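You operate a simulated robot arm through the tools that you are given. There is no shell and no other tool. Be economical: measure what you need, move in short steps, check, and stop when the job is done.

You run a simulated two-armed robot. Do the job below in one go: nothing can be reset, and whatever is moved stays where it is left.

Task
Stack the orange box that says "10 AMP" from the top of the long green bench on top of the orange box that says "25 AMP". Take the copper elbow from the top of the long green bench and put it on the second grey rack shelf from the top. Turn the heater one knob to 40 degrees. Fetch the yellow can and stand it on the shelf of the grey bench. Pick up the blue can with one hand, pass it to the other hand and put it on the top of the narrow grey bench. Take the brass valve from the top of the grey bench and leave it on top of the red wire spool there. Any order will do. Set down upright: yellow can, blue can, brass valve.

It is judged by the outcome, as a careful person would: the job done as asked, and still so three seconds after it is handed in. It fails if anything else is knocked over, pushed out of place, dropped, spilled or broken.

Robot
Two 7-joint arms with four-finger grippers on one trunk, on a base that drives. Base frame: it is fixed to the floor where the robot stands at the start and does not move with it; the origin is under the middle of the robot, x ahead of it, y to its left, z up; the surface under the hand at the start is at about z = 800. Lengths are in mm, angles in rad, forces in N, time in s.
The left shoulder is at the start at [40, 181, 1279], the right one opposite. With the tool pointing down near the work surface each hand reaches from about 100 to 800 mm from the robot's upright axis, wherever it stands, measured 20 degrees to its own side. Places, roughly: blue can (6x6x12 cm) [1200, -1300, 900]; brass valve (9x4x5 cm) [1400, -1400, 900]; copper elbow (5x5x3 cm) [600, -300, 800]; heater one knob [600, -500, 900]; orange box [500, -250, 750]; second grey rack shelf [1600, 2100, 1300]; shelf of the grey bench [1300, -1600, 200]; top of the narrow grey bench [1300, 200, 800]; wire spool (9x9x6 cm) [1400, -1700, 900]; yellow can (6x6x12 cm) [700, -700, 900]. Payload 3.67 kg a hand.
The TCP of each hand is the grasp point between the finger pads, 28 mm short of the fingertips. In the tool frame z runs along the fingers and y along their closing line. Largest opening 112 mm; the body of the gripper starts 73 mm behind the TCP.
Orientation is that of the tool frame in the base frame, as a unit quaternion [w, x, y, z]. With the fingers straight down and closing along the base's y, the tool's x points along the base's -x, its y along +y and its z along -z.

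Tools
- The arms move only by the tool step_arm. It takes "left_commands", "right_commands" or both (then of equal length, played together; a hand with none holds still); each is a list that holds one entry, the list of rows, each a list of 6 numbers: the shift along the tool's x, y, z in m, then the turn, a rotation vector about the tool's x, y, z in rad. In form: [[[tx, ty, tz, rx, ry, rz], ...]]. A call has 1 to 8 rows; each row shifts and turns the commanded pose from where the row before left it, along the tool's axes as they then stand. "left_fingers" and "right_fingers" are, for a hand that has rows, the gripper command, from -1 (fully open) to 1 (shut), values between in proportion, set as the call begins (left out, the last holds). Each row takes 0.2 s and may step no farther than 50 mm and 0.15 rad from the row before; otherwise, or with a gripper value out of range, the whole call is refused. A pose out of reach is approached as far as the arm can. The call stops where the force on the tool passes 40 N (or 10 N more than at its start, if that is more) or the arm is blocked; 0.2 s more then pass. Each finger halts on what it meets, pressing with about 35 N; the grip force reading is that of the motor and also rises with nothing between the fingers. The clock runs only during rows and for 0.2 s after the last one: add rows that do not move to give the fingers time. The reply holds the time, the measured pose of the TCP, the force on the tool along the base axes, the opening and the grip force, in the units named above and with some noise, with the torque about the TCP (base axes, N m) and any sound that the robot's microphone picked up.
- Cameras (640 x 400 px; columns grow to the right, rows downward): "scene" is now at [95.3, -34.2, 1498.9]; the picture's right is [-0.42, -0.91, 0.00], its down [-0.61, 0.29, -0.74] and it looks along [0.67, -0.31, -0.67] (base axes); focal length 284 px, centre (320, 200). "left" rides on the left gripper at [60, 18, -104] in its tool frame; the picture's right is [-0.29, 0.96, 0.00], its down [-0.80, -0.24, -0.55] and it looks along [-0.53, -0.16, 0.83] (tool axes); focal length 234 px, centre (320, 200). "right" rides on the right gripper at [60, -18, -104] in its tool frame; the picture's right is [0.29, 0.96, 0.00], its down [-0.80, 0.24, -0.55] and it looks along [-0.53, 0.16, 0.83] (tool axes); focal length 234 px, centre (320, 200). There is no depth. A picture from a camera that has moved, and an enlarged one, comes with that camera's place and axes in the base frame and with its lens.
- grab_frame(camera): a new picture of that camera. The clock stands still meanwhile.
- lift_body(by): slides the trunk up (or, below 0, down) by that many mm; the arms and the scene camera ride with it, the base frame stays. It gives what a move gives, with no picture.
- roll_base(legs): drives the robot by 1 to 6 legs, each [ahead, left, turn to the left] in mm, mm and rad, along the robot's own axes; the way and the turn of a leg run together, so that a leg with both is an arc; at most 1500 mm and 3.142 rad a leg. The arms and the cameras ride along, it lands a little off, and it stops where it bumps. It gives what a move gives.
- head_to(pan, tilt): turns the head with the scene camera to pan (to the left, within 1.501 rad either way) and tilt (down, from -0.506 to 1.204), counted from straight ahead of the robot. It gives what a move gives.
- enlarge(camera, box): a new picture of the part [left, top, right, bottom] of that camera's present view, enlarged. The clock stands still meanwhile.
- job_done(): hands the job in; it is judged then, once.

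Go step by step. Nothing tells you exact positions but the pictures and the camera data: compare them with the known pose of the tool, close in by small moves and look again before you grip or let go. The budget is 186 turns and 174 pictures, counting those below and the enlarged ones. Unless the task says otherwise, let go and move clear before handing in.

The tools are called after "Call:" by a JSON object that holds its "op" and its "data". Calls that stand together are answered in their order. step_arm: Moves the arms, as the interface text tells. Its arguments: {"type":"object","properties":{"left_commands":{"type":"array","items":{"type":"array","items":{"type":"array","items":{"type":"number"}}}},"left_fingers":{"type":"number"},"right_commands":{"type":"array","items":{"type":"array","items":{"type":"array","items":{"type":"number"}}}},"right_fingers":{"type":"number"}},"required":[]} The other tools are called the same way: lift_body (by) slides the trunk up or down; roll_base (legs) drives the base; head_to (pan, tilt) turns the head that bears the scene camera; grab_frame (camera) takes a picture; enlarge (camera, box) takes an enlarged picture of a part of a camera's view; job_done () hands the job in.

At the start:

```text
time_s: 0.0
left_position: [506.9, 12.7, 1149.4]
left_tool_rot: [0.0, 0.0, 1.0, 0.0]
left_force: [0.5, 0.3, 0.5]
left_torque: [-0.04, -0.03, 0.0]
left_opening: 112.1
left_grip_force: 0.0
right_position: [455.5, -504.2, 1221.1]
right_tool_rot: [0.0, 0.0, 1.0, 0.0]
right_force: [0.2, 0.7, 0.6]
right_torque: [0.0, 0.01, -0.02]
right_opening: 111.8
right_grip_force: 0.1
trunk travel left (down, up): [-400.0, 114.0]
robot x, y, heading: [-0.6, -1.3, -0.004]
head pan, tilt: [-0.438, 0.74]
```

scene: 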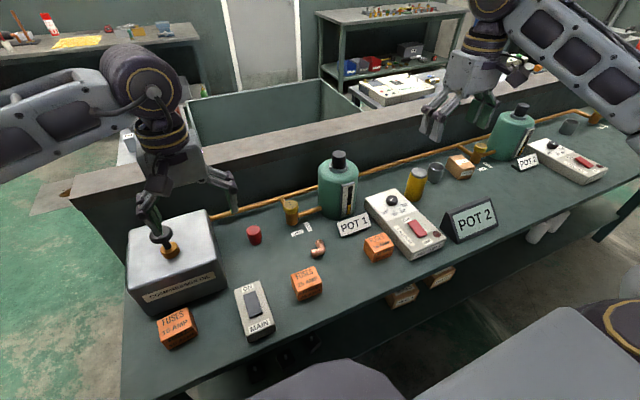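
right: 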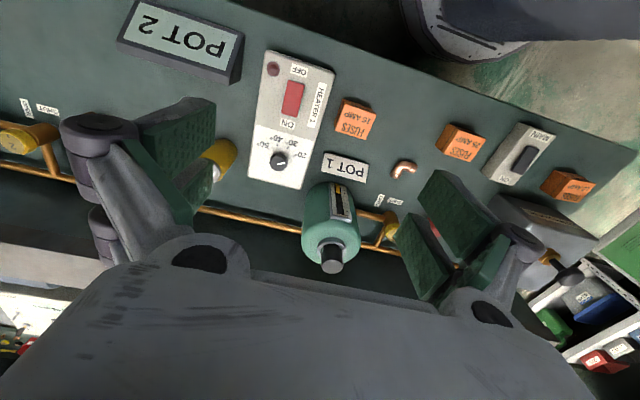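
left: 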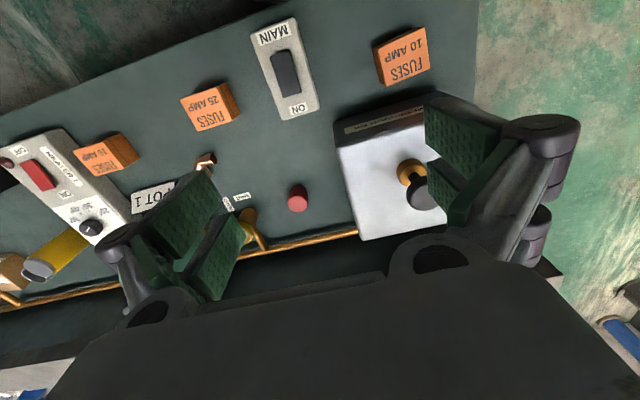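

I see the long green bench with three fuse boxes, the copper elbow, the heater unit and the yellow can. I'll enlarge to read labels and locate things precisely.

Call:
{"op": "enlarge", "data": {"camera": "left", "box": [60, 20, 460, 270]}}

Call:
{"op": "enlarge", "data": {"camera": "right", "box": [230, 30, 620, 274]}}

Call:
{"op": "enlarge", "data": {"camera": "scene", "box": [120, 140, 520, 390]}}

```text
1.60 times, centred on (260, 145) of left
camera zoom: at [446.2, 29.9, 1252.1], right [0.29, 0.96, 0.0], down [0.8, -0.24, 0.55], along [0.53, -0.16, -0.83], focal length 375 px, centre (416, 288)
```

zoom: 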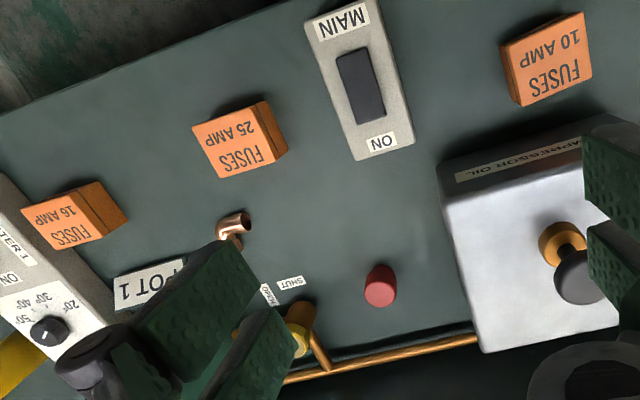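

```text
1.64 times, centred on (425, 152) of right
camera zoom: at [395.0, -521.2, 1324.8], right [-0.29, 0.96, 0.0], down [0.8, 0.24, 0.55], along [0.53, 0.16, -0.83], focal length 384 px, centre (148, 279)
```

zoom: 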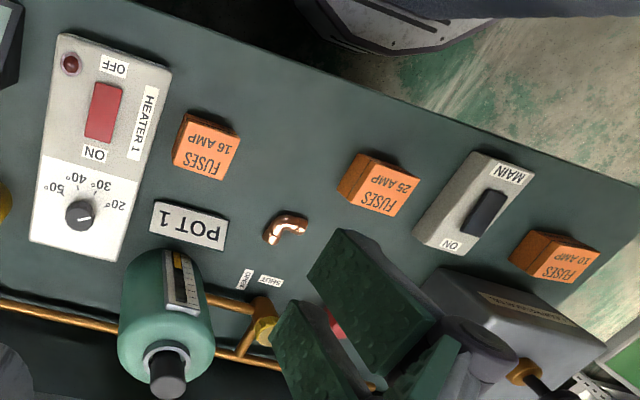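

```text
1.60 times, centred on (320, 265) of scene
camera zoom: at [95.3, -34.2, 1498.9], right [-0.42, -0.91, 0.0], down [-0.61, 0.29, -0.74], along [0.67, -0.31, -0.67], focal length 454 px, centre (320, 96)
```

zoom: 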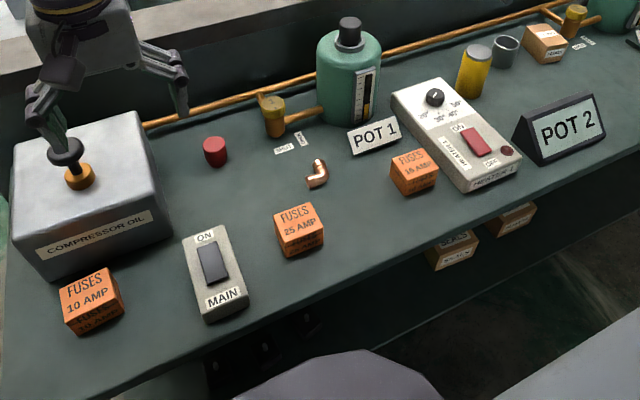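

The bench is axis-aligned with its near edge about x=400. The knob is around (625,-547), the 10 AMP box around (498,145), and the 25 AMP box around (485,-175). Next I survey the rest of the room with the head.

Call:
{"op": "head_to", "data": {"pan": -0.9, "tilt": 0.3}}

Call:
{"op": "grab_frame", "data": {"camera": "scene"}}

Call:
{"op": "head_to", "data": {"pan": 0.7, "tilt": 0.2}}

Call:
{"op": "grab_frame", "data": {"camera": "scene"}}

Call:
{"op": "head_to", "data": {"pan": -0.1, "tilt": 0.3}}

Call:
{"op": "grab_frame", "data": {"camera": "scene"}}

Call:
{"op": "head_to", "data": {"pan": -1.4, "tilt": 0.7}}

Call:
{"op": "grab_frame", "data": {"camera": "scene"}}

Call:
{"op": "head_to", "data": {"pan": 1.4, "tilt": 0.5}}

Call:
{"op": "grab_frame", "data": {"camera": "scene"}}

```text
time_s: 0.9
left_position: [506.8, 12.4, 1149.8]
left_tool_rot: [0.0, 0.001, 1.0, -0.001]
left_force: [-0.2, -0.4, 0.3]
left_torque: [-0.01, 0.01, -0.02]
left_opening: 111.9
left_grip_force: 0.1
right_position: [454.7, -502.5, 1221.6]
right_tool_rot: [0.0, -0.001, 1.0, 0.0]
right_force: [-0.1, 0.1, -0.2]
right_torque: [0.01, 0.0, 0.01]
right_opening: 111.8
right_grip_force: 0.0
trunk travel left (down, up): [-400.0, 114.0]
robot x, y, heading: [-0.9, -3.4, 0.002]
head pan, tilt: [-0.901, 0.3]
```

```text
167 pictures are left
camera scene: at [77.9, -71.9, 1538.3], right [-0.78, -0.62, 0.0], down [-0.18, 0.23, -0.95], along [0.59, -0.75, -0.3], focal length 284 px, centre (320, 200)
```

scene: 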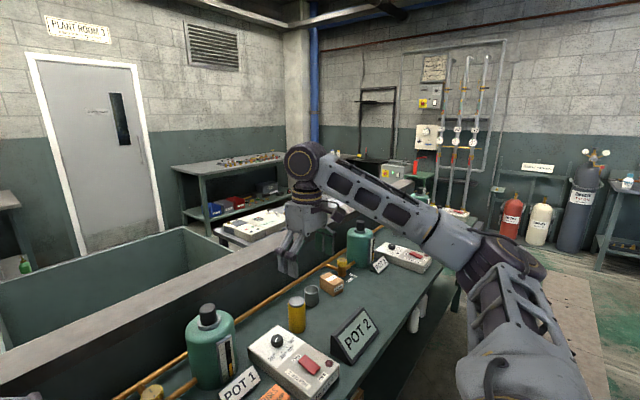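

```text
time_s: 2.6
left_position: [507.3, 12.0, 1149.7]
left_tool_rot: [-0.001, 0.0, 1.0, 0.0]
left_force: [0.0, 0.1, 0.7]
left_torque: [0.03, 0.0, 0.03]
left_opening: 112.1
left_grip_force: 0.1
right_position: [456.1, -504.4, 1220.3]
right_tool_rot: [0.0, 0.001, 1.0, 0.0]
right_force: [0.2, 0.4, 0.2]
right_torque: [-0.01, -0.02, 0.01]
right_opening: 112.0
right_grip_force: 0.1
trunk travel left (down, up): [-400.0, 114.0]
robot x, y, heading: [0.2, 1.0, 0.002]
head pan, tilt: [0.7, 0.201]
```

```text
166 pictures are left
camera scene: at [91.1, 61.1, 1547.6], right [0.64, -0.77, 0.0], down [-0.15, -0.13, -0.98], along [0.75, 0.63, -0.2], focal length 284 px, centre (320, 200)
```

scene: 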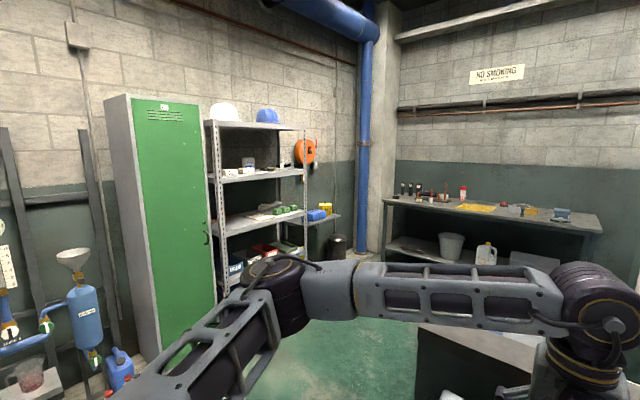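

```text
time_s: 3.7
left_position: [507.5, 11.1, 1148.6]
left_tool_rot: [0.0, 0.0, 1.0, 0.0]
left_force: [0.1, -0.3, 0.2]
left_torque: [0.0, 0.03, 0.03]
left_opening: 112.0
left_grip_force: 0.1
right_position: [454.8, -502.7, 1219.4]
right_tool_rot: [0.0, 0.001, 1.0, 0.001]
right_force: [0.2, 0.1, -0.4]
right_torque: [-0.01, 0.06, 0.02]
right_opening: 112.1
right_grip_force: 0.0
trunk travel left (down, up): [-400.0, 114.0]
robot x, y, heading: [3.7, 0.1, -0.003]
head pan, tilt: [-0.099, 0.3]
```

```text
165 pictures are left
camera scene: at [112.7, -8.0, 1538.4], right [-0.1, -1.0, 0.0], down [-0.29, 0.03, -0.96], along [0.95, -0.09, -0.3], focal length 284 px, centre (320, 200)
```

scene: 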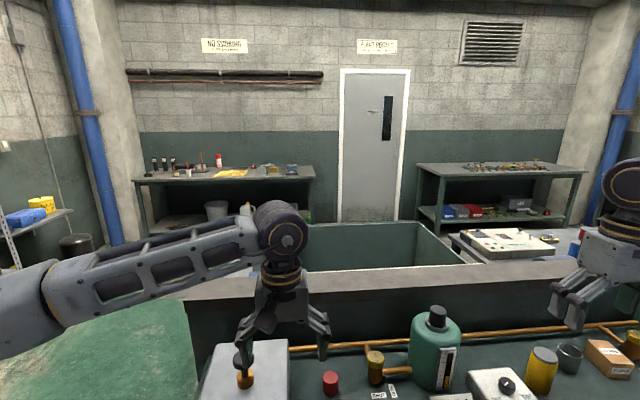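

```text
time_s: 5.2
left_position: [506.5, 11.6, 1150.1]
left_tool_rot: [0.0, 0.001, 1.0, 0.0]
left_force: [-0.1, -0.5, -0.2]
left_torque: [-0.02, 0.02, 0.01]
left_opening: 112.0
left_grip_force: 0.1
right_position: [454.3, -504.2, 1220.5]
right_tool_rot: [0.0, 0.0, 1.0, 0.0]
right_force: [-0.1, 0.3, -0.2]
right_torque: [0.03, -0.01, 0.03]
right_opening: 112.3
right_grip_force: 0.1
trunk travel left (down, up): [-400.0, 114.0]
robot x, y, heading: [-0.5, -1.3, 0.005]
head pan, tilt: [-1.4, 0.7]
```

```text
164 pictures are left
camera scene: at [34.3, -82.6, 1502.3], right [-0.99, -0.17, 0.0], down [-0.11, 0.63, -0.77], along [0.13, -0.75, -0.64], focal length 284 px, centre (320, 200)
```

scene: 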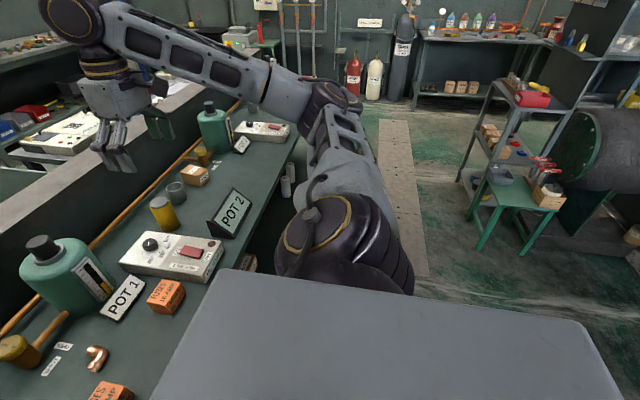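

```text
time_s: 7.7
left_position: [506.8, 11.8, 1148.6]
left_tool_rot: [0.001, 0.0, 1.0, 0.0]
left_force: [0.2, 0.5, -0.1]
left_torque: [0.0, -0.04, -0.01]
left_opening: 111.9
left_grip_force: 0.1
right_position: [455.9, -503.3, 1220.5]
right_tool_rot: [0.0, 0.0, 1.0, 0.0]
right_force: [0.6, -0.3, 0.4]
right_torque: [-0.03, 0.02, -0.02]
right_opening: 112.0
right_grip_force: 0.1
trunk travel left (down, up): [-400.0, 114.0]
robot x, y, heading: [-0.4, 3.7, 0.002]
head pan, tilt: [1.4, 0.499]
```

```text
163 pictures are left
camera scene: at [35.3, 90.8, 1520.0], right [0.99, -0.17, 0.0], down [-0.08, -0.47, -0.88], along [0.15, 0.87, -0.48], focal length 284 px, centre (320, 200)
```

scene: 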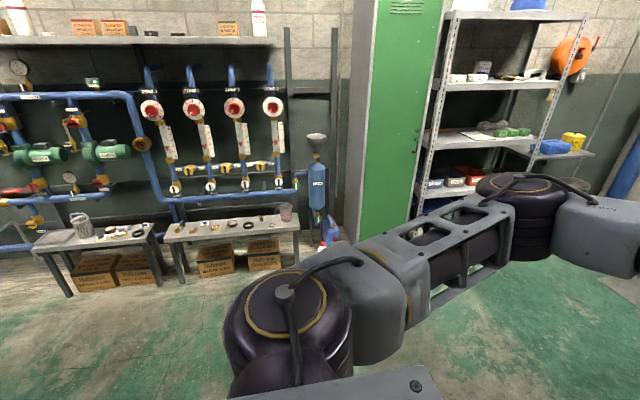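

I need a clearer view of what lies behind the bench, so I'll look there and enlarge.

Call:
{"op": "head_to", "data": {"pan": -0.75, "tilt": 0.3}}

Call:
{"op": "enlarge", "data": {"camera": "scene", "box": [80, 120, 400, 320]}}

Call:
{"op": "head_to", "data": {"pan": 0.25, "tilt": 0.6}}

Call:
{"op": "grab_frame", "data": {"camera": "scene"}}

```text
time_s: 9.7
left_position: [507.6, 10.5, 1148.8]
left_tool_rot: [0.0, 0.0, 1.0, 0.0]
left_force: [0.4, -0.6, 0.5]
left_torque: [-0.01, 0.0, -0.02]
left_opening: 112.0
left_grip_force: 0.0
right_position: [455.6, -504.0, 1220.8]
right_tool_rot: [0.0, 0.0, 1.0, 0.0]
right_force: [0.5, 0.0, 0.0]
right_torque: [-0.02, 0.01, -0.03]
right_opening: 112.1
right_grip_force: 0.0
trunk travel left (down, up): [-400.0, 114.0]
robot x, y, heading: [1.2, 2.3, -0.001]
head pan, tilt: [-0.75, 0.3]
```

```text
2.00 times, centred on (240, 220) of scene
camera zoom: at [88.1, -62.5, 1538.3], right [-0.68, -0.73, 0.0], down [-0.22, 0.2, -0.96], along [0.7, -0.65, -0.3], focal length 568 px, centre (480, 160)
```

zoom: 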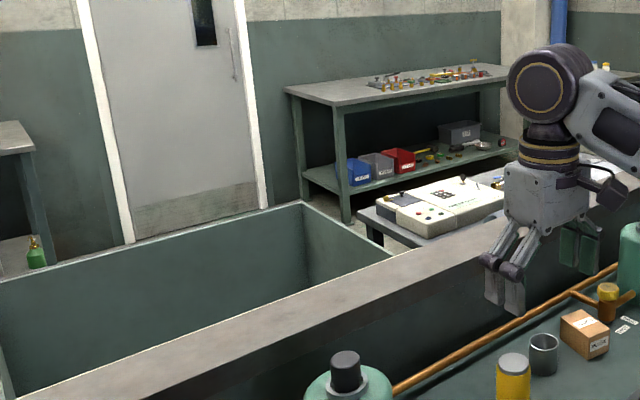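

```text
time_s: 10.9
left_position: [507.0, 12.2, 1148.6]
left_tool_rot: [0.0, 0.0, 1.0, 0.0]
left_force: [0.7, 0.3, 0.1]
left_torque: [0.0, -0.01, 0.02]
left_opening: 112.0
left_grip_force: 0.0
right_position: [455.1, -503.3, 1220.6]
right_tool_rot: [-0.001, 0.0, 1.0, 0.0]
right_force: [-0.3, 0.0, 0.5]
right_torque: [-0.02, -0.03, 0.0]
right_opening: 111.8
right_grip_force: 0.1
trunk travel left (down, up): [-400.0, 114.0]
robot x, y, heading: [-2.5, -0.3, 0.0]
head pan, tilt: [0.25, 0.6]
```

```text
161 pictures are left
camera scene: at [105.5, 22.9, 1510.9], right [0.25, -0.97, 0.0], down [-0.55, -0.14, -0.83], along [0.8, 0.2, -0.56], focal length 284 px, centre (320, 200)
```

scene: 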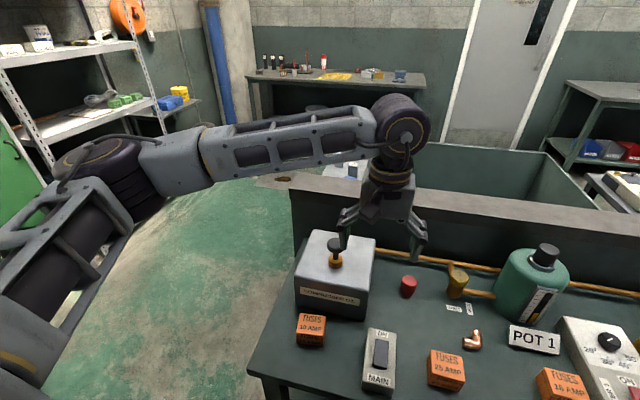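

I see a narrow bench beyond the left end of the pit wall and a grey bench to its right. I'll do the box stacking first, with the left hand hovering above the 10 AMP box.

Call:
{"op": "step_arm", "data": {"left_commands": [[[0.002, 0.027, 0.038, 0, 0, 0], [0.002, 0.027, 0.038, 0, 0, 0], [0.002, 0.027, 0.038, 0, 0, 0], [0.002, 0.027, 0.038, 0, 0, 0], [0.002, 0.025, 0.038, 0, 0, 0]]], "left_fingers": -1}}

Call:
{"op": "grab_frame", "data": {"camera": "left"}}

Call:
{"op": "head_to", "data": {"pan": 0.1, "tilt": 0.9}}

Call:
{"op": "grab_frame", "data": {"camera": "scene"}}

```text
time_s: 12.2
left_position: [497.2, 146.9, 958.0]
left_tool_rot: [-0.001, 0.0, 1.0, -0.001]
left_force: [1.6, -0.3, 0.9]
left_torque: [-0.03, 0.0, -0.03]
left_opening: 111.7
left_grip_force: 0.0
right_position: [454.7, -501.9, 1221.1]
right_tool_rot: [0.0, 0.0, 1.0, -0.001]
right_force: [0.0, -0.5, 0.1]
right_torque: [0.02, 0.02, 0.0]
right_opening: 111.9
right_grip_force: 0.0
trunk travel left (down, up): [-400.0, 114.0]
robot x, y, heading: [4.1, 2.6, -0.002]
head pan, tilt: [0.25, 0.6]
```

```text
160 pictures are left
camera left: at [435.8, 164.1, 1061.3], right [0.29, 0.96, 0.0], down [0.8, -0.24, 0.55], along [0.53, -0.16, -0.83], focal length 234 px, centre (320, 200)
```

left: 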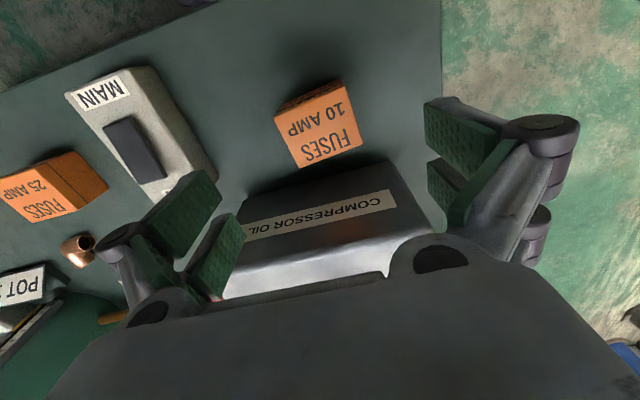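

```text
time_s: 12.9
left_position: [496.3, 145.1, 958.9]
left_tool_rot: [0.0, 0.0, 1.0, 0.0]
left_force: [-0.7, -0.6, 0.2]
left_torque: [0.0, -0.01, 0.01]
left_opening: 111.8
left_grip_force: 0.1
right_position: [455.2, -504.0, 1220.4]
right_tool_rot: [0.0, 0.0, 1.0, 0.001]
right_force: [0.0, 0.8, 0.0]
right_torque: [-0.02, 0.02, -0.02]
right_opening: 112.1
right_grip_force: 0.1
trunk travel left (down, up): [-400.0, 114.0]
robot x, y, heading: [-0.0, 0.2, -0.004]
head pan, tilt: [0.099, 0.901]
```

```text
159 pictures are left
camera scene: at [95.0, 8.4, 1486.1], right [0.1, -0.99, 0.0], down [-0.78, -0.08, -0.62], along [0.62, 0.06, -0.78], focal length 284 px, centre (320, 200)
```

scene: 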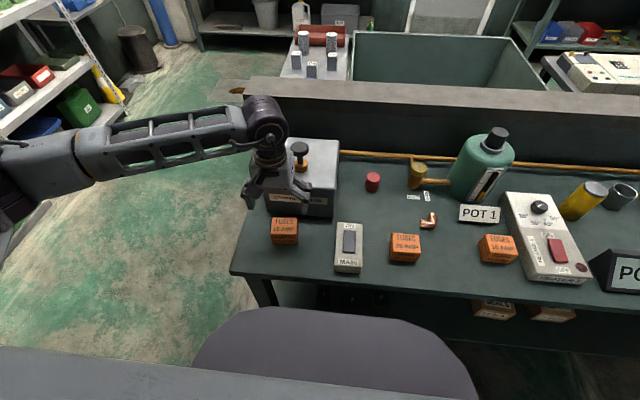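

The hand is centred over the 10 AMP box (centre about 495,146, top about 850). I descend and grip it.

Call:
{"op": "step_arm", "data": {"left_commands": [[[0, 0, 0.04, 0, 0, 0], [0, 0, 0.04, 0, 0, 0], [0, 0, 0.03, 0, 0, 0], [0, 0, 0.012, 0, 0, 0]]]}}

Call:
{"op": "grab_frame", "data": {"camera": "left"}}

Call:
{"op": "grab_frame", "data": {"camera": "scene"}}

```text
time_s: 13.9
left_position: [496.1, 143.5, 835.0]
left_tool_rot: [0.0, -0.001, 1.0, 0.0]
left_force: [0.1, 0.1, 0.4]
left_torque: [0.02, 0.01, 0.01]
left_opening: 112.2
left_grip_force: 0.1
right_position: [455.1, -503.1, 1219.7]
right_tool_rot: [0.0, 0.0, 1.0, 0.0]
right_force: [-0.2, -0.1, 0.0]
right_torque: [0.0, 0.0, 0.0]
right_opening: 112.0
right_grip_force: 0.1
trunk travel left (down, up): [-400.0, 114.0]
robot x, y, heading: [-2.3, -2.0, 0.001]
head pan, tilt: [0.099, 0.901]
```

```text
158 pictures are left
camera left: at [436.1, 162.5, 939.3], right [0.29, 0.96, 0.0], down [0.8, -0.24, 0.55], along [0.53, -0.16, -0.83], focal length 234 px, centre (320, 200)
```

left: 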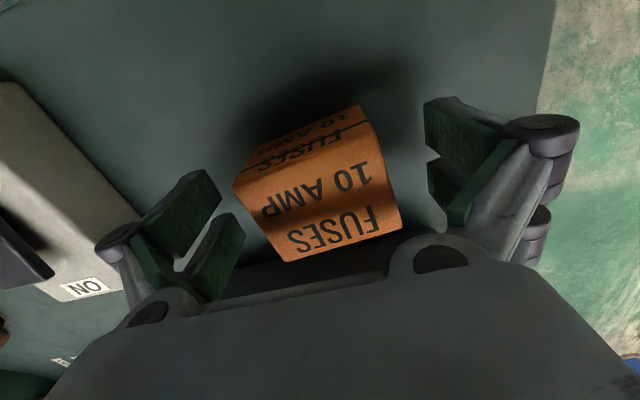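

```text
157 pictures are left
camera scene: at [95.1, 8.7, 1486.1], right [0.1, -1.0, 0.0], down [-0.78, -0.08, -0.62], along [0.62, 0.06, -0.78], focal length 284 px, centre (320, 200)
```

scene: 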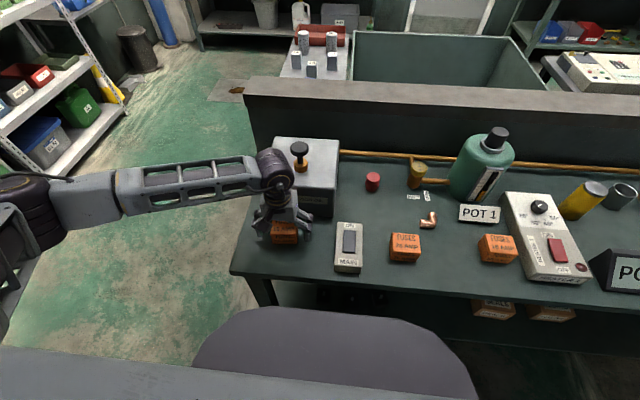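

The box lies between the fingers, so I close.

Call:
{"op": "step_arm", "data": {"left_commands": [[[0, 0, 0, 0, 0, 0], [0, 0, 0, 0, 0, 0], [0, 0, 0, 0, 0, 0]]], "left_fingers": 1}}

Call:
{"op": "step_arm", "data": {"left_commands": [[[0, 0, -0.04, 0, 0, 0], [0, 0, -0.045, 0, 0, 0], [0, 0, -0.045, 0, 0, 0], [0, -0.05, 0, 0, 0, 0], [0, -0.05, 0, 0, 0, 0], [0, -0.05, 0, 0, 0, 0], [0, -0.05, 0, 0, 0, 0]]]}}

Call:
{"op": "grab_frame", "data": {"camera": "left"}}

Call:
{"op": "grab_frame", "data": {"camera": "scene"}}

```text
time_s: 14.8
left_position: [496.0, 144.2, 835.7]
left_tool_rot: [0.0, 0.0, 1.0, 0.0]
left_force: [1.2, 1.0, 2.1]
left_torque: [-0.04, 0.07, -0.02]
left_opening: 67.5
left_grip_force: 34.4
right_position: [455.7, -502.7, 1220.5]
right_tool_rot: [0.001, 0.0, 1.0, 0.0]
right_force: [0.3, 0.4, -0.4]
right_torque: [0.0, -0.01, 0.0]
right_opening: 112.0
right_grip_force: 0.1
trunk travel left (down, up): [-400.0, 114.0]
robot x, y, heading: [-0.3, 2.1, -0.002]
head pan, tilt: [0.099, 0.901]
```

```text
time_s: 16.4
left_position: [497.6, -57.2, 964.4]
left_tool_rot: [0.0, -0.001, 1.0, 0.002]
left_force: [0.5, -0.8, 0.2]
left_torque: [0.01, -0.03, -0.01]
left_opening: 67.6
left_grip_force: 34.4
right_position: [455.2, -505.5, 1219.5]
right_tool_rot: [0.0, 0.001, 1.0, 0.001]
right_force: [-0.1, -0.8, -0.1]
right_torque: [0.05, 0.04, 0.01]
right_opening: 112.0
right_grip_force: 0.0
trunk travel left (down, up): [-400.0, 114.0]
robot x, y, heading: [1.0, 2.0, 0.0]
head pan, tilt: [0.099, 0.901]
```

```text
156 pictures are left
camera left: at [436.6, -39.6, 1069.3], right [0.29, 0.96, 0.0], down [0.8, -0.24, 0.55], along [0.53, -0.16, -0.83], focal length 234 px, centre (320, 200)
```

left: 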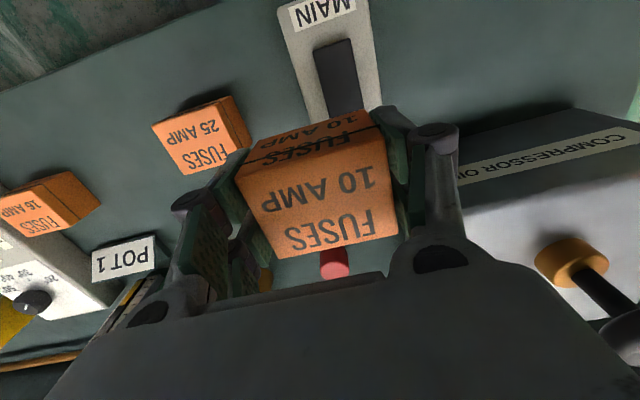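

```text
155 pictures are left
camera scene: at [95.4, 5.5, 1486.1], right [0.1, -0.99, 0.0], down [-0.78, -0.08, -0.62], along [0.62, 0.06, -0.78], focal length 284 px, centre (320, 200)
```

scene: 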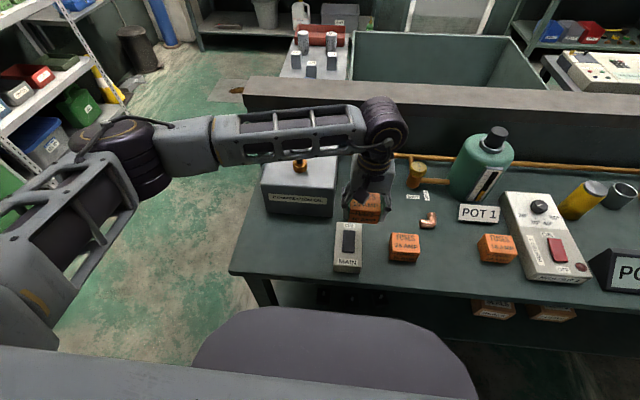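

The 10 AMP box is held at 67 mm width. I'll enlarge the 25 AMP box to get its centre accurately.

Call:
{"op": "enlarge", "data": {"camera": "left", "box": [120, 80, 280, 180]}}

Call:
{"op": "enlarge", "data": {"camera": "scene", "box": [340, 180, 500, 280]}}

```text
4.00 times, centred on (200, 130) of left
camera zoom: at [436.6, -39.6, 1069.3], right [0.29, 0.96, 0.0], down [0.8, -0.24, 0.55], along [0.53, -0.16, -0.83], focal length 937 px, centre (800, 480)
```

zoom: 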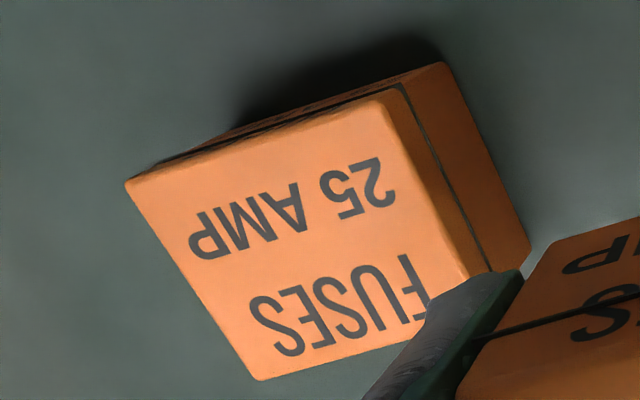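

```text
4.00 times, centred on (420, 230) of scene
camera zoom: at [95.4, 5.5, 1486.1], right [0.1, -0.99, 0.0], down [-0.78, -0.08, -0.62], along [0.62, 0.06, -0.78], focal length 1136 px, centre (-80, 80)
```

zoom: 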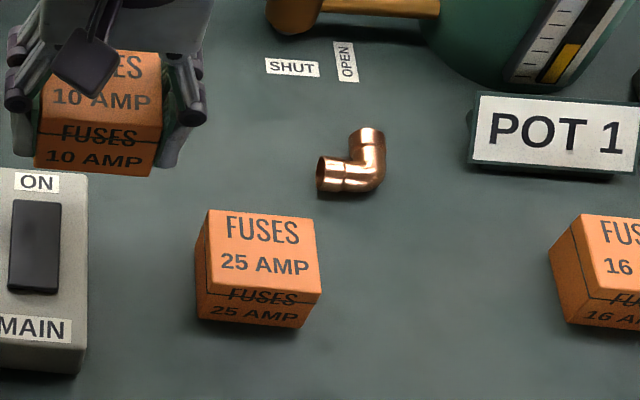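

The 25 AMP box centre is about (478,-175) and axis-aligned. I move above it and lower.

Call:
{"op": "step_arm", "data": {"left_commands": [[[0.009, -0.04, 0, 0, 0, 0], [0.01, -0.04, 0, 0, 0, 0], [0, -0.038, 0, 0, 0, 0], [0, 0, 0.03, 0, 0, 0], [0, 0, 0.025, 0, 0, 0], [0, 0, 0.01, 0, 0, 0]]]}}

Call:
{"op": "enlarge", "data": {"camera": "scene", "box": [340, 180, 500, 280]}}

Call:
{"op": "grab_frame", "data": {"camera": "right"}}

```text
time_s: 17.8
left_position: [478.1, -173.7, 900.8]
left_tool_rot: [0.0, -0.001, 1.0, -0.001]
left_force: [-0.3, -0.3, -1.4]
left_torque: [0.0, 0.03, -0.01]
left_opening: 67.5
left_grip_force: 35.6
right_position: [454.3, -503.1, 1220.9]
right_tool_rot: [0.0, 0.0, 1.0, 0.0]
right_force: [-0.6, -0.1, -0.4]
right_torque: [-0.01, -0.01, -0.03]
right_opening: 111.7
right_grip_force: 0.0
trunk travel left (down, up): [-400.0, 114.0]
robot x, y, heading: [-3.4, -0.3, 0.0]
head pan, tilt: [0.099, 0.901]
```

```text
4.00 times, centred on (420, 230) of scene
camera zoom: at [94.9, 8.3, 1486.1], right [0.1, -1.0, 0.0], down [-0.78, -0.08, -0.62], along [0.62, 0.06, -0.78], focal length 1136 px, centre (-80, 80)
```

zoom: 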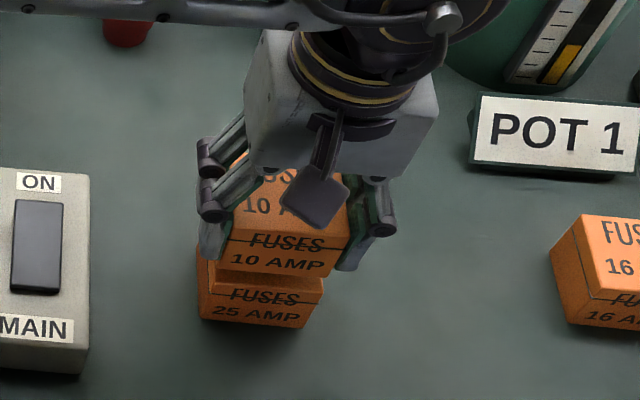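

```text
151 pictures are left
camera right: at [394.9, -521.5, 1324.7], right [-0.29, 0.96, 0.0], down [0.8, 0.24, 0.55], along [0.53, 0.16, -0.83], focal length 234 px, centre (320, 200)
```

right: 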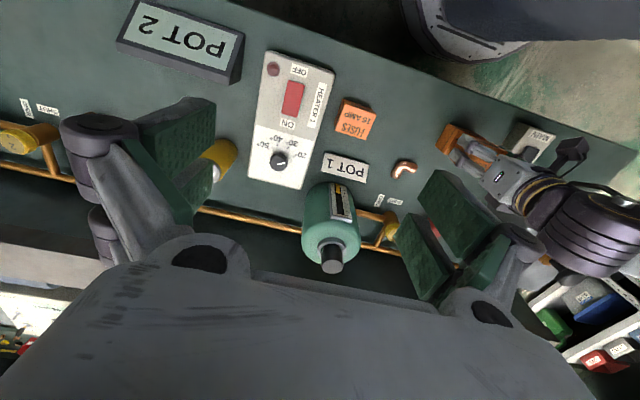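

Alignment looks right. I lower until contact.

Call:
{"op": "step_arm", "data": {"left_commands": [[[0, 0, 0.006, 0, 0, 0], [0, 0, 0.004, 0, 0, 0], [0, 0, 0.003, 0, 0, 0], [0, 0, 0.002, 0, 0, 0]]]}}

Call:
{"op": "enlarge", "data": {"camera": "scene", "box": [340, 180, 500, 280]}}

```text
time_s: 18.8
left_position: [477.0, -173.1, 886.9]
left_tool_rot: [0.0, 0.0, 1.0, 0.0]
left_force: [0.3, 0.3, 0.3]
left_torque: [0.03, -0.04, 0.01]
left_opening: 67.4
left_grip_force: 34.7
right_position: [455.5, -504.6, 1220.9]
right_tool_rot: [0.0, 0.0, 1.0, 0.0]
right_force: [0.0, -0.4, 0.2]
right_torque: [0.01, 0.0, 0.04]
right_opening: 111.9
right_grip_force: 0.1
trunk travel left (down, up): [-400.0, 114.0]
robot x, y, heading: [0.0, 1.6, -0.0]
head pan, tilt: [0.099, 0.901]
```

```text
4.00 times, centred on (420, 230) of scene
camera zoom: at [94.8, 8.6, 1486.1], right [0.1, -1.0, 0.0], down [-0.78, -0.08, -0.62], along [0.62, 0.06, -0.78], focal length 1136 px, centre (-80, 80)
```

zoom: 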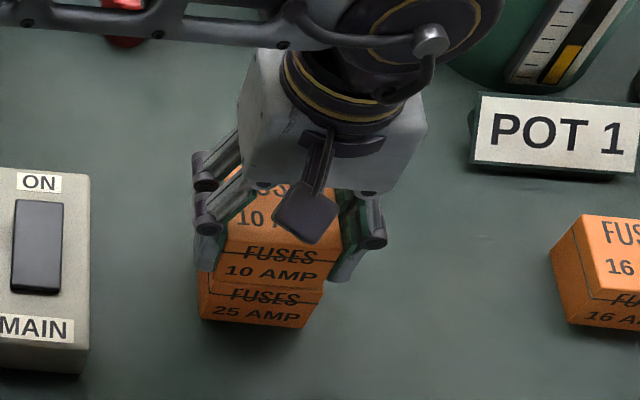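

Nearly touching, so I step down in small moves until contact shows.

Call:
{"op": "step_arm", "data": {"left_commands": [[[0, 0, 0.001, 0, 0, 0], [0, 0, 0.001, 0, 0, 0], [0, 0, 0.001, 0, 0, 0]]]}}

Call:
{"op": "step_arm", "data": {"left_commands": [[[0, 0, 0.001, 0, 0, 0], [0, 0, 0.001, 0, 0, 0]]]}}

Call:
{"op": "enlarge", "data": {"camera": "scene", "box": [340, 180, 500, 280]}}

```text
time_s: 19.6
left_position: [478.8, -173.0, 886.2]
left_tool_rot: [0.002, -0.001, 1.0, -0.002]
left_force: [2.2, 3.1, 26.1]
left_torque: [0.4, 0.05, -0.01]
left_opening: 67.5
left_grip_force: 34.6
right_position: [454.1, -502.1, 1222.6]
right_tool_rot: [0.001, -0.001, 1.0, -0.001]
right_force: [-0.8, 0.1, 0.9]
right_torque: [0.02, 0.01, 0.02]
right_opening: 111.8
right_grip_force: 0.1
trunk travel left (down, up): [-400.0, 114.0]
robot x, y, heading: [-1.8, 2.1, -0.003]
head pan, tilt: [0.099, 0.901]
```

```text
time_s: 20.1
left_position: [477.4, -173.5, 884.4]
left_tool_rot: [0.003, 0.0, 1.0, -0.001]
left_force: [3.9, 0.4, 31.9]
left_torque: [0.01, -0.11, 0.02]
left_opening: 67.6
left_grip_force: 35.2
right_position: [453.8, -502.4, 1222.2]
right_tool_rot: [0.0, 0.0, 1.0, -0.001]
right_force: [0.1, -0.2, 0.3]
right_torque: [0.01, 0.0, -0.06]
right_opening: 112.0
right_grip_force: 0.0
trunk travel left (down, up): [-400.0, 114.0]
robot x, y, heading: [-4.9, 2.9, 0.001]
head pan, tilt: [0.099, 0.901]
```

```text
4.00 times, centred on (420, 230) of scene
camera zoom: at [92.6, 9.4, 1486.3], right [0.1, -1.0, 0.0], down [-0.78, -0.08, -0.62], along [0.62, 0.06, -0.78], focal length 1136 px, centre (-80, 80)
```

zoom: 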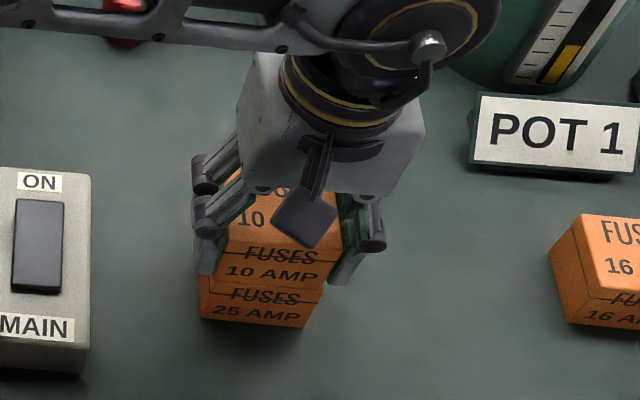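

Contact is made. I relieve the press by about 2 mm, open the fingers, then rise straight up.

Call:
{"op": "step_arm", "data": {"left_commands": [[[0, 0, -0.002, 0, 0, 0], [0, 0, 0, 0, 0, 0]]]}}

Call:
{"op": "step_arm", "data": {"left_commands": [[[0, 0, 0, 0, 0, 0], [0, 0, 0, 0, 0, 0], [0, 0, -0.03, 0, 0, 0], [0, 0, -0.04, 0, 0, 0], [0, 0, -0.04, 0, 0, 0], [0, 0, -0.03, 0, 0, 0]]], "left_fingers": -1}}

Call:
{"op": "grab_frame", "data": {"camera": "left"}}

Call:
{"op": "enlarge", "data": {"camera": "right", "box": [240, 30, 440, 200]}}

```text
time_s: 20.8
left_position: [477.5, -171.9, 883.4]
left_tool_rot: [0.0, 0.001, 1.0, 0.0]
left_force: [3.5, -2.2, 21.2]
left_torque: [-0.23, -0.22, 0.0]
left_opening: 67.6
left_grip_force: 35.1
right_position: [454.6, -503.1, 1221.4]
right_tool_rot: [0.001, 0.001, 1.0, 0.001]
right_force: [0.1, -0.4, -1.2]
right_torque: [0.01, 0.02, -0.01]
right_opening: 112.1
right_grip_force: 0.1
trunk travel left (down, up): [-400.0, 114.0]
robot x, y, heading: [0.4, -0.5, -0.001]
head pan, tilt: [0.099, 0.901]
```

```text
time_s: 22.1
left_position: [476.9, -173.3, 1023.2]
left_tool_rot: [0.0, 0.0, 1.0, 0.0]
left_force: [0.1, -0.2, -1.0]
left_torque: [0.0, 0.01, -0.01]
left_opening: 111.8
left_grip_force: 0.0
right_position: [454.9, -502.8, 1221.4]
right_tool_rot: [0.0, 0.0, 1.0, 0.0]
right_force: [0.5, 0.3, -0.3]
right_torque: [0.01, -0.02, 0.0]
right_opening: 112.3
right_grip_force: 0.0
trunk travel left (down, up): [-400.0, 114.0]
robot x, y, heading: [-2.0, -1.1, 0.007]
head pan, tilt: [0.099, 0.901]
```

```text
148 pictures are left
camera left: at [416.2, -155.5, 1127.4], right [0.29, 0.96, 0.0], down [0.8, -0.24, 0.55], along [0.53, -0.16, -0.83], focal length 234 px, centre (320, 200)
```

left: 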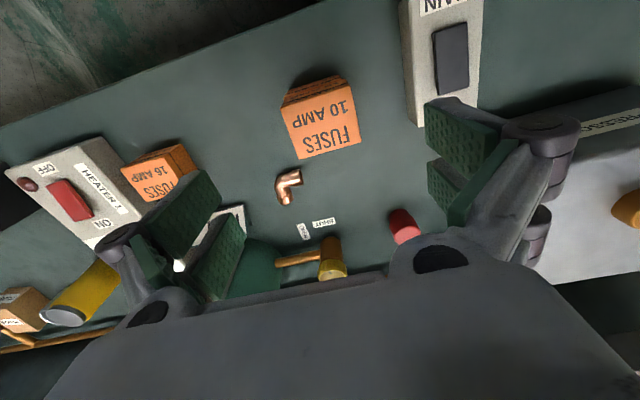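

```text
2.35 times, centred on (340, 115) of right
camera zoom: at [394.7, -521.3, 1324.9], right [-0.29, 0.96, 0.0], down [0.8, 0.24, 0.55], along [0.53, 0.16, -0.83], focal length 551 px, centre (273, 400)
```

zoom: 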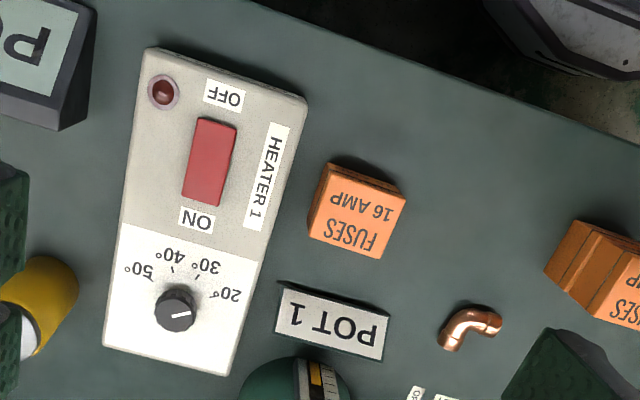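

The stack is good. Next is the copper elbow around (578,-256), so I take closer looks at it and the dial.

Call:
{"op": "enlarge", "data": {"camera": "left", "box": [240, 150, 340, 230]}}

Call:
{"op": "enlarge", "data": {"camera": "right", "box": [240, 120, 320, 190]}}

```text
5.00 times, centred on (290, 190) of left
camera zoom: at [416.2, -155.5, 1127.4], right [0.29, 0.96, 0.0], down [0.8, -0.24, 0.55], along [0.53, -0.16, -0.83], focal length 1171 px, centre (470, 250)
```

zoom: 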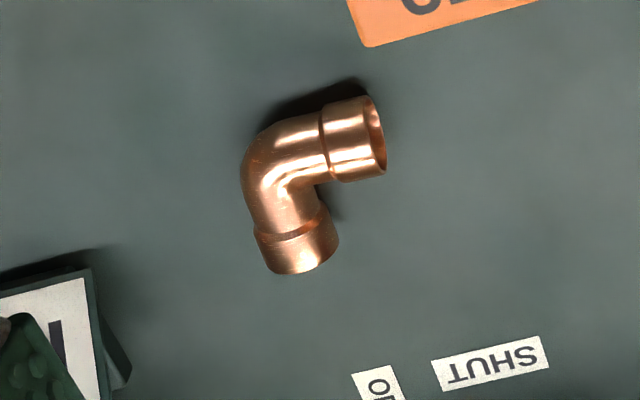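

```text
5.71 times, centred on (280, 155) of right
camera zoom: at [394.7, -521.3, 1324.9], right [-0.29, 0.96, 0.0], down [0.8, 0.24, 0.55], along [0.53, 0.16, -0.83], focal length 1338 px, centre (549, 457)
```

zoom: 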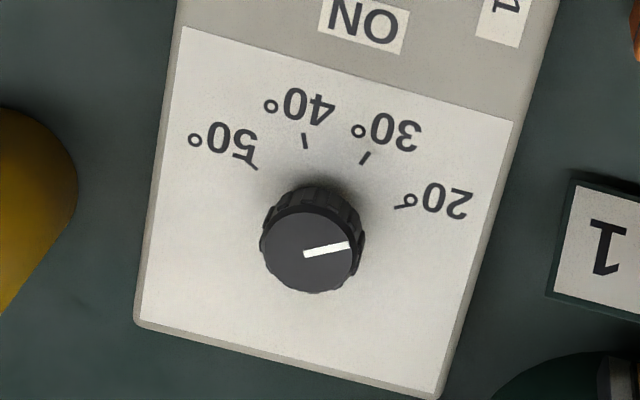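

The elbow's leg along +x is at y≈-269 (x 580–605), lying flat and axis-aligned. I'll grasp that leg with the tool pitched 30° forward, which will help at the rack. First I hover.

Call:
{"op": "step_arm", "data": {"left_commands": [[[-0.028, -0.024, 0.01, 0, 0, 0], [-0.028, -0.024, 0.01, 0, 0, 0], [-0.028, -0.024, 0.01, 0, 0, 0], [-0.027, -0.024, 0.01, 0, 0, 0], [0, 0, 0, 0, -0.131, 0], [0, 0, 0, 0, -0.131, 0], [0, 0, 0, 0, -0.131, 0], [0, 0, 0, 0, -0.131, 0]]], "left_fingers": -0.25}}

Call:
{"op": "grab_frame", "data": {"camera": "left"}}

Call:
{"op": "grab_frame", "data": {"camera": "scene"}}

```text
time_s: 23.9
left_position: [561.7, -244.5, 994.8]
left_tool_rot: [0.26, 0.0, 0.966, 0.001]
left_force: [0.2, 0.1, -0.2]
left_torque: [-0.03, -0.03, -0.02]
left_opening: 70.0
left_grip_force: 0.1
left hand out of reach, approached as far as the arm can: row 4
right_position: [454.5, -503.1, 1221.7]
right_tool_rot: [0.0, -0.001, 1.0, 0.0]
right_force: [0.1, -0.8, -1.2]
right_torque: [-0.03, -0.05, 0.01]
right_opening: 112.1
right_grip_force: 0.0
trunk travel left (down, up): [-400.0, 114.0]
robot x, y, heading: [-2.1, -0.8, -0.003]
head pan, tilt: [0.099, 0.901]
```

```text
144 pictures are left
camera left: at [456.9, -227.2, 1053.0], right [0.25, 0.96, 0.14], down [0.41, -0.24, 0.88], along [0.88, -0.16, -0.45], focal length 234 px, centre (320, 200)
```

left: 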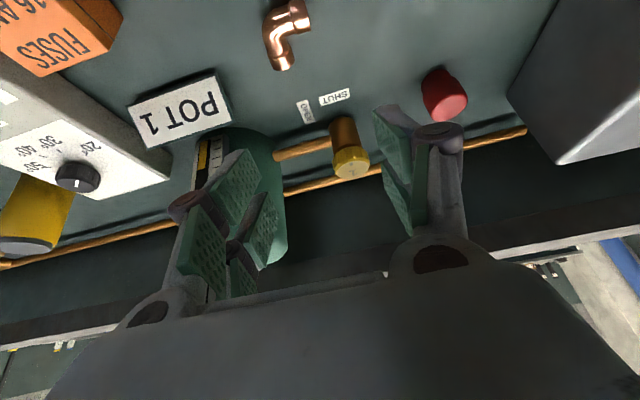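

```text
143 pictures are left
camera scene: at [94.2, 8.4, 1486.1], right [0.1, -0.99, 0.0], down [-0.78, -0.08, -0.62], along [0.62, 0.06, -0.78], focal length 284 px, centre (320, 200)
```

scene: 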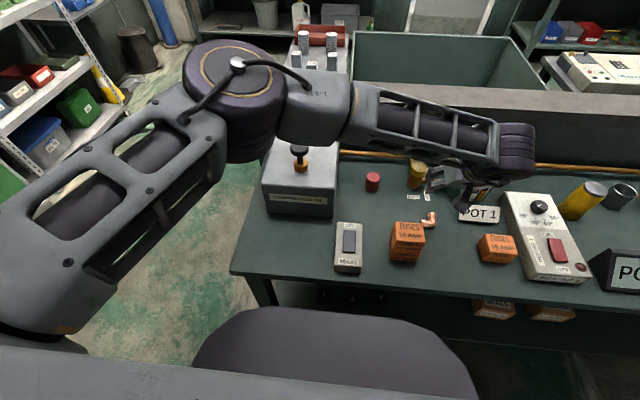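

It's out of reach from here, so I raise the left hand clear and shift the base 330 mm to the right. That also suits the knob and yellow can.

Call:
{"op": "step_arm", "data": {"left_commands": [[[-0.02, 0, -0.0346, 0, 0, 0], [-0.02, 0, -0.0346, 0, 0, 0], [-0.02, 0, -0.0346, 0, 0, 0], [0.0346, 0, -0.02, 0, 0, 0], [0.0346, 0, -0.02, 0, 0, 0]]]}}

Call:
{"op": "roll_base", "data": {"legs": [[0, -330, 0]]}}

Call:
{"op": "head_to", "data": {"pan": -0.1, "tilt": 0.9}}

Call:
{"op": "grab_frame", "data": {"camera": "scene"}}

Call:
{"op": "grab_frame", "data": {"camera": "right"}}

Call:
{"op": "grab_frame", "data": {"camera": "left"}}

```text
time_s: 25.1
left_position: [479.4, -245.7, 1115.2]
left_tool_rot: [0.26, 0.0, 0.966, 0.001]
left_force: [-0.5, -0.1, -0.1]
left_torque: [-0.03, -0.01, -0.03]
left_opening: 70.1
left_grip_force: 0.0
right_position: [454.5, -502.2, 1221.1]
right_tool_rot: [-0.001, 0.0, 1.0, 0.0]
right_force: [-0.2, 0.7, -0.4]
right_torque: [0.02, -0.01, 0.01]
right_opening: 112.0
right_grip_force: 0.1
trunk travel left (down, up): [-400.0, 114.0]
robot x, y, heading: [1.1, -2.7, -0.0]
head pan, tilt: [0.099, 0.901]
```

```text
time_s: 27.4
left_position: [479.7, -574.3, 1113.6]
left_tool_rot: [0.259, 0.0, 0.966, 0.0]
left_force: [0.5, -0.1, 0.4]
left_torque: [-0.01, 0.02, -0.03]
left_opening: 70.1
left_grip_force: 0.2
right_position: [454.6, -832.0, 1221.1]
right_tool_rot: [0.0, 0.0, 1.0, 0.0]
right_force: [0.3, 1.1, -0.3]
right_torque: [0.02, -0.02, 0.0]
right_opening: 112.1
right_grip_force: 0.0
trunk travel left (down, up): [-400.0, 114.0]
robot x, y, heading: [-1.6, -324.9, -0.002]
head pan, tilt: [0.099, 0.901]
```

```text
time_s: 28.1
left_position: [481.4, -577.2, 1113.9]
left_tool_rot: [0.259, 0.001, 0.966, 0.0]
left_force: [0.6, 0.7, -0.8]
left_torque: [0.02, 0.0, 0.01]
left_opening: 70.0
left_grip_force: 0.1
right_position: [453.5, -835.4, 1220.9]
right_tool_rot: [0.0, 0.001, 1.0, 0.0]
right_force: [-0.1, -0.5, 0.1]
right_torque: [0.01, 0.0, -0.03]
right_opening: 112.3
right_grip_force: 0.1
trunk travel left (down, up): [-400.0, 114.0]
robot x, y, heading: [4.9, -331.5, -0.002]
head pan, tilt: [-0.099, 0.901]
```

```text
142 pictures are left
camera scene: at [94.5, -337.5, 1486.1], right [-0.1, -0.99, 0.0], down [-0.78, 0.08, -0.62], along [0.62, -0.06, -0.78], focal length 284 px, centre (320, 200)
```

scene: 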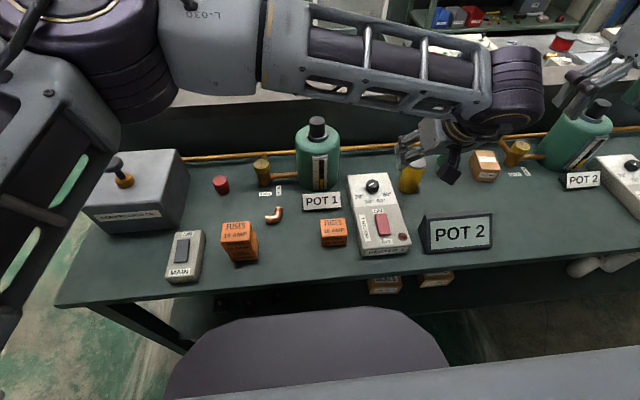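

```text
141 pictures are left
camera right: at [393.2, -852.9, 1324.5], right [-0.29, 0.96, 0.0], down [0.8, 0.24, 0.55], along [0.53, 0.16, -0.83], focal length 234 px, centre (320, 200)
```

right: 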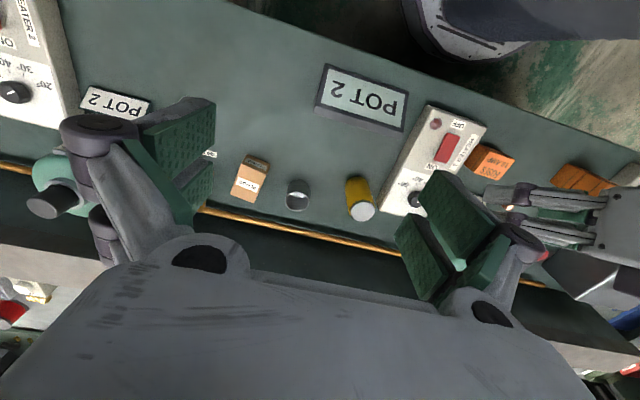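

```text
140 pictures are left
camera left: at [376.3, -558.7, 1172.9], right [0.25, 0.96, 0.14], down [0.41, -0.24, 0.88], along [0.88, -0.16, -0.46], focal length 234 px, centre (320, 200)
```

left: 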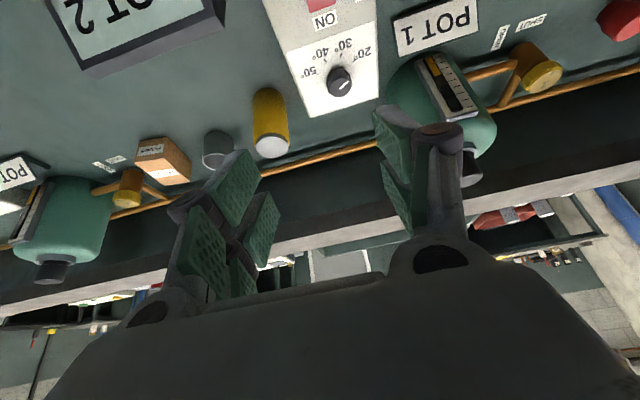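

I move the left hand over the elbow and come down along the tilted axis to a stand-off.

Call:
{"op": "step_arm", "data": {"left_commands": [[[0, 0.044, 0, 0, 0, 0], [0, 0.044, 0, 0, 0, 0], [0, 0.044, 0, 0, 0, 0], [0, 0.044, 0, 0, 0, 0], [0, 0.044, 0, 0, 0, 0], [0, 0.044, 0, 0, 0, 0], [0, 0.044, 0, 0, 0, 0]]]}}

Call:
{"op": "step_arm", "data": {"left_commands": [[[0.0097, 0, 0.0436, 0, 0, 0], [0.0097, 0, 0.0436, 0, 0, 0], [0.0097, 0, 0.0436, 0, 0, 0], [0.0097, 0, 0.0436, 0, 0, 0], [0.0097, 0, 0.0436, 0, 0, 0]]]}}

Call:
{"op": "grab_frame", "data": {"camera": "left"}}

Call:
{"op": "enlarge", "data": {"camera": "scene", "box": [200, 140, 360, 240]}}

```text
time_s: 29.7
left_position: [480.5, -265.7, 1115.3]
left_tool_rot: [0.259, 0.002, 0.966, -0.002]
left_force: [-0.8, 0.0, 0.2]
left_torque: [-0.03, 0.0, -0.02]
left_opening: 70.2
left_grip_force: 0.1
right_position: [452.1, -831.0, 1222.5]
right_tool_rot: [0.0, 0.001, 1.0, -0.001]
right_force: [-0.9, 1.0, 0.5]
right_torque: [-0.02, -0.06, 0.04]
right_opening: 111.9
right_grip_force: 0.1
trunk travel left (down, up): [-400.0, 114.0]
robot x, y, heading: [2.3, -328.4, -0.0]
head pan, tilt: [-0.099, 0.901]
```

```text
time_s: 30.9
left_position: [547.7, -267.9, 898.7]
left_tool_rot: [0.259, 0.001, 0.966, -0.001]
left_force: [-0.1, -0.3, 0.1]
left_torque: [-0.01, -0.02, 0.02]
left_opening: 69.8
left_grip_force: 0.0
right_position: [454.9, -834.2, 1220.2]
right_tool_rot: [0.0, 0.001, 1.0, 0.0]
right_force: [0.4, -0.1, 0.4]
right_torque: [0.01, -0.01, -0.05]
right_opening: 112.2
right_grip_force: 0.1
trunk travel left (down, up): [-400.0, 114.0]
robot x, y, heading: [1.3, -332.8, -0.0]
head pan, tilt: [-0.099, 0.901]
```

```text
139 pictures are left
camera left: at [443.3, -250.2, 958.5], right [0.25, 0.96, 0.14], down [0.41, -0.24, 0.88], along [0.88, -0.16, -0.46], focal length 234 px, centre (320, 200)
```

left: 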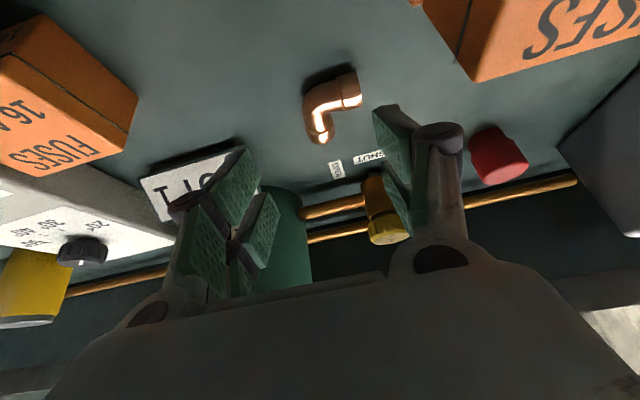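

```text
4.00 times, centred on (280, 190) of scene
camera zoom: at [95.2, -336.2, 1486.0], right [-0.1, -0.99, 0.0], down [-0.78, 0.08, -0.62], along [0.62, -0.06, -0.78], focal length 1136 px, centre (480, 240)
```

zoom: 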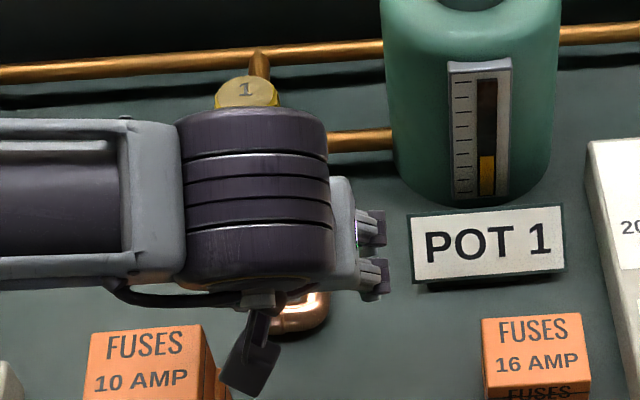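

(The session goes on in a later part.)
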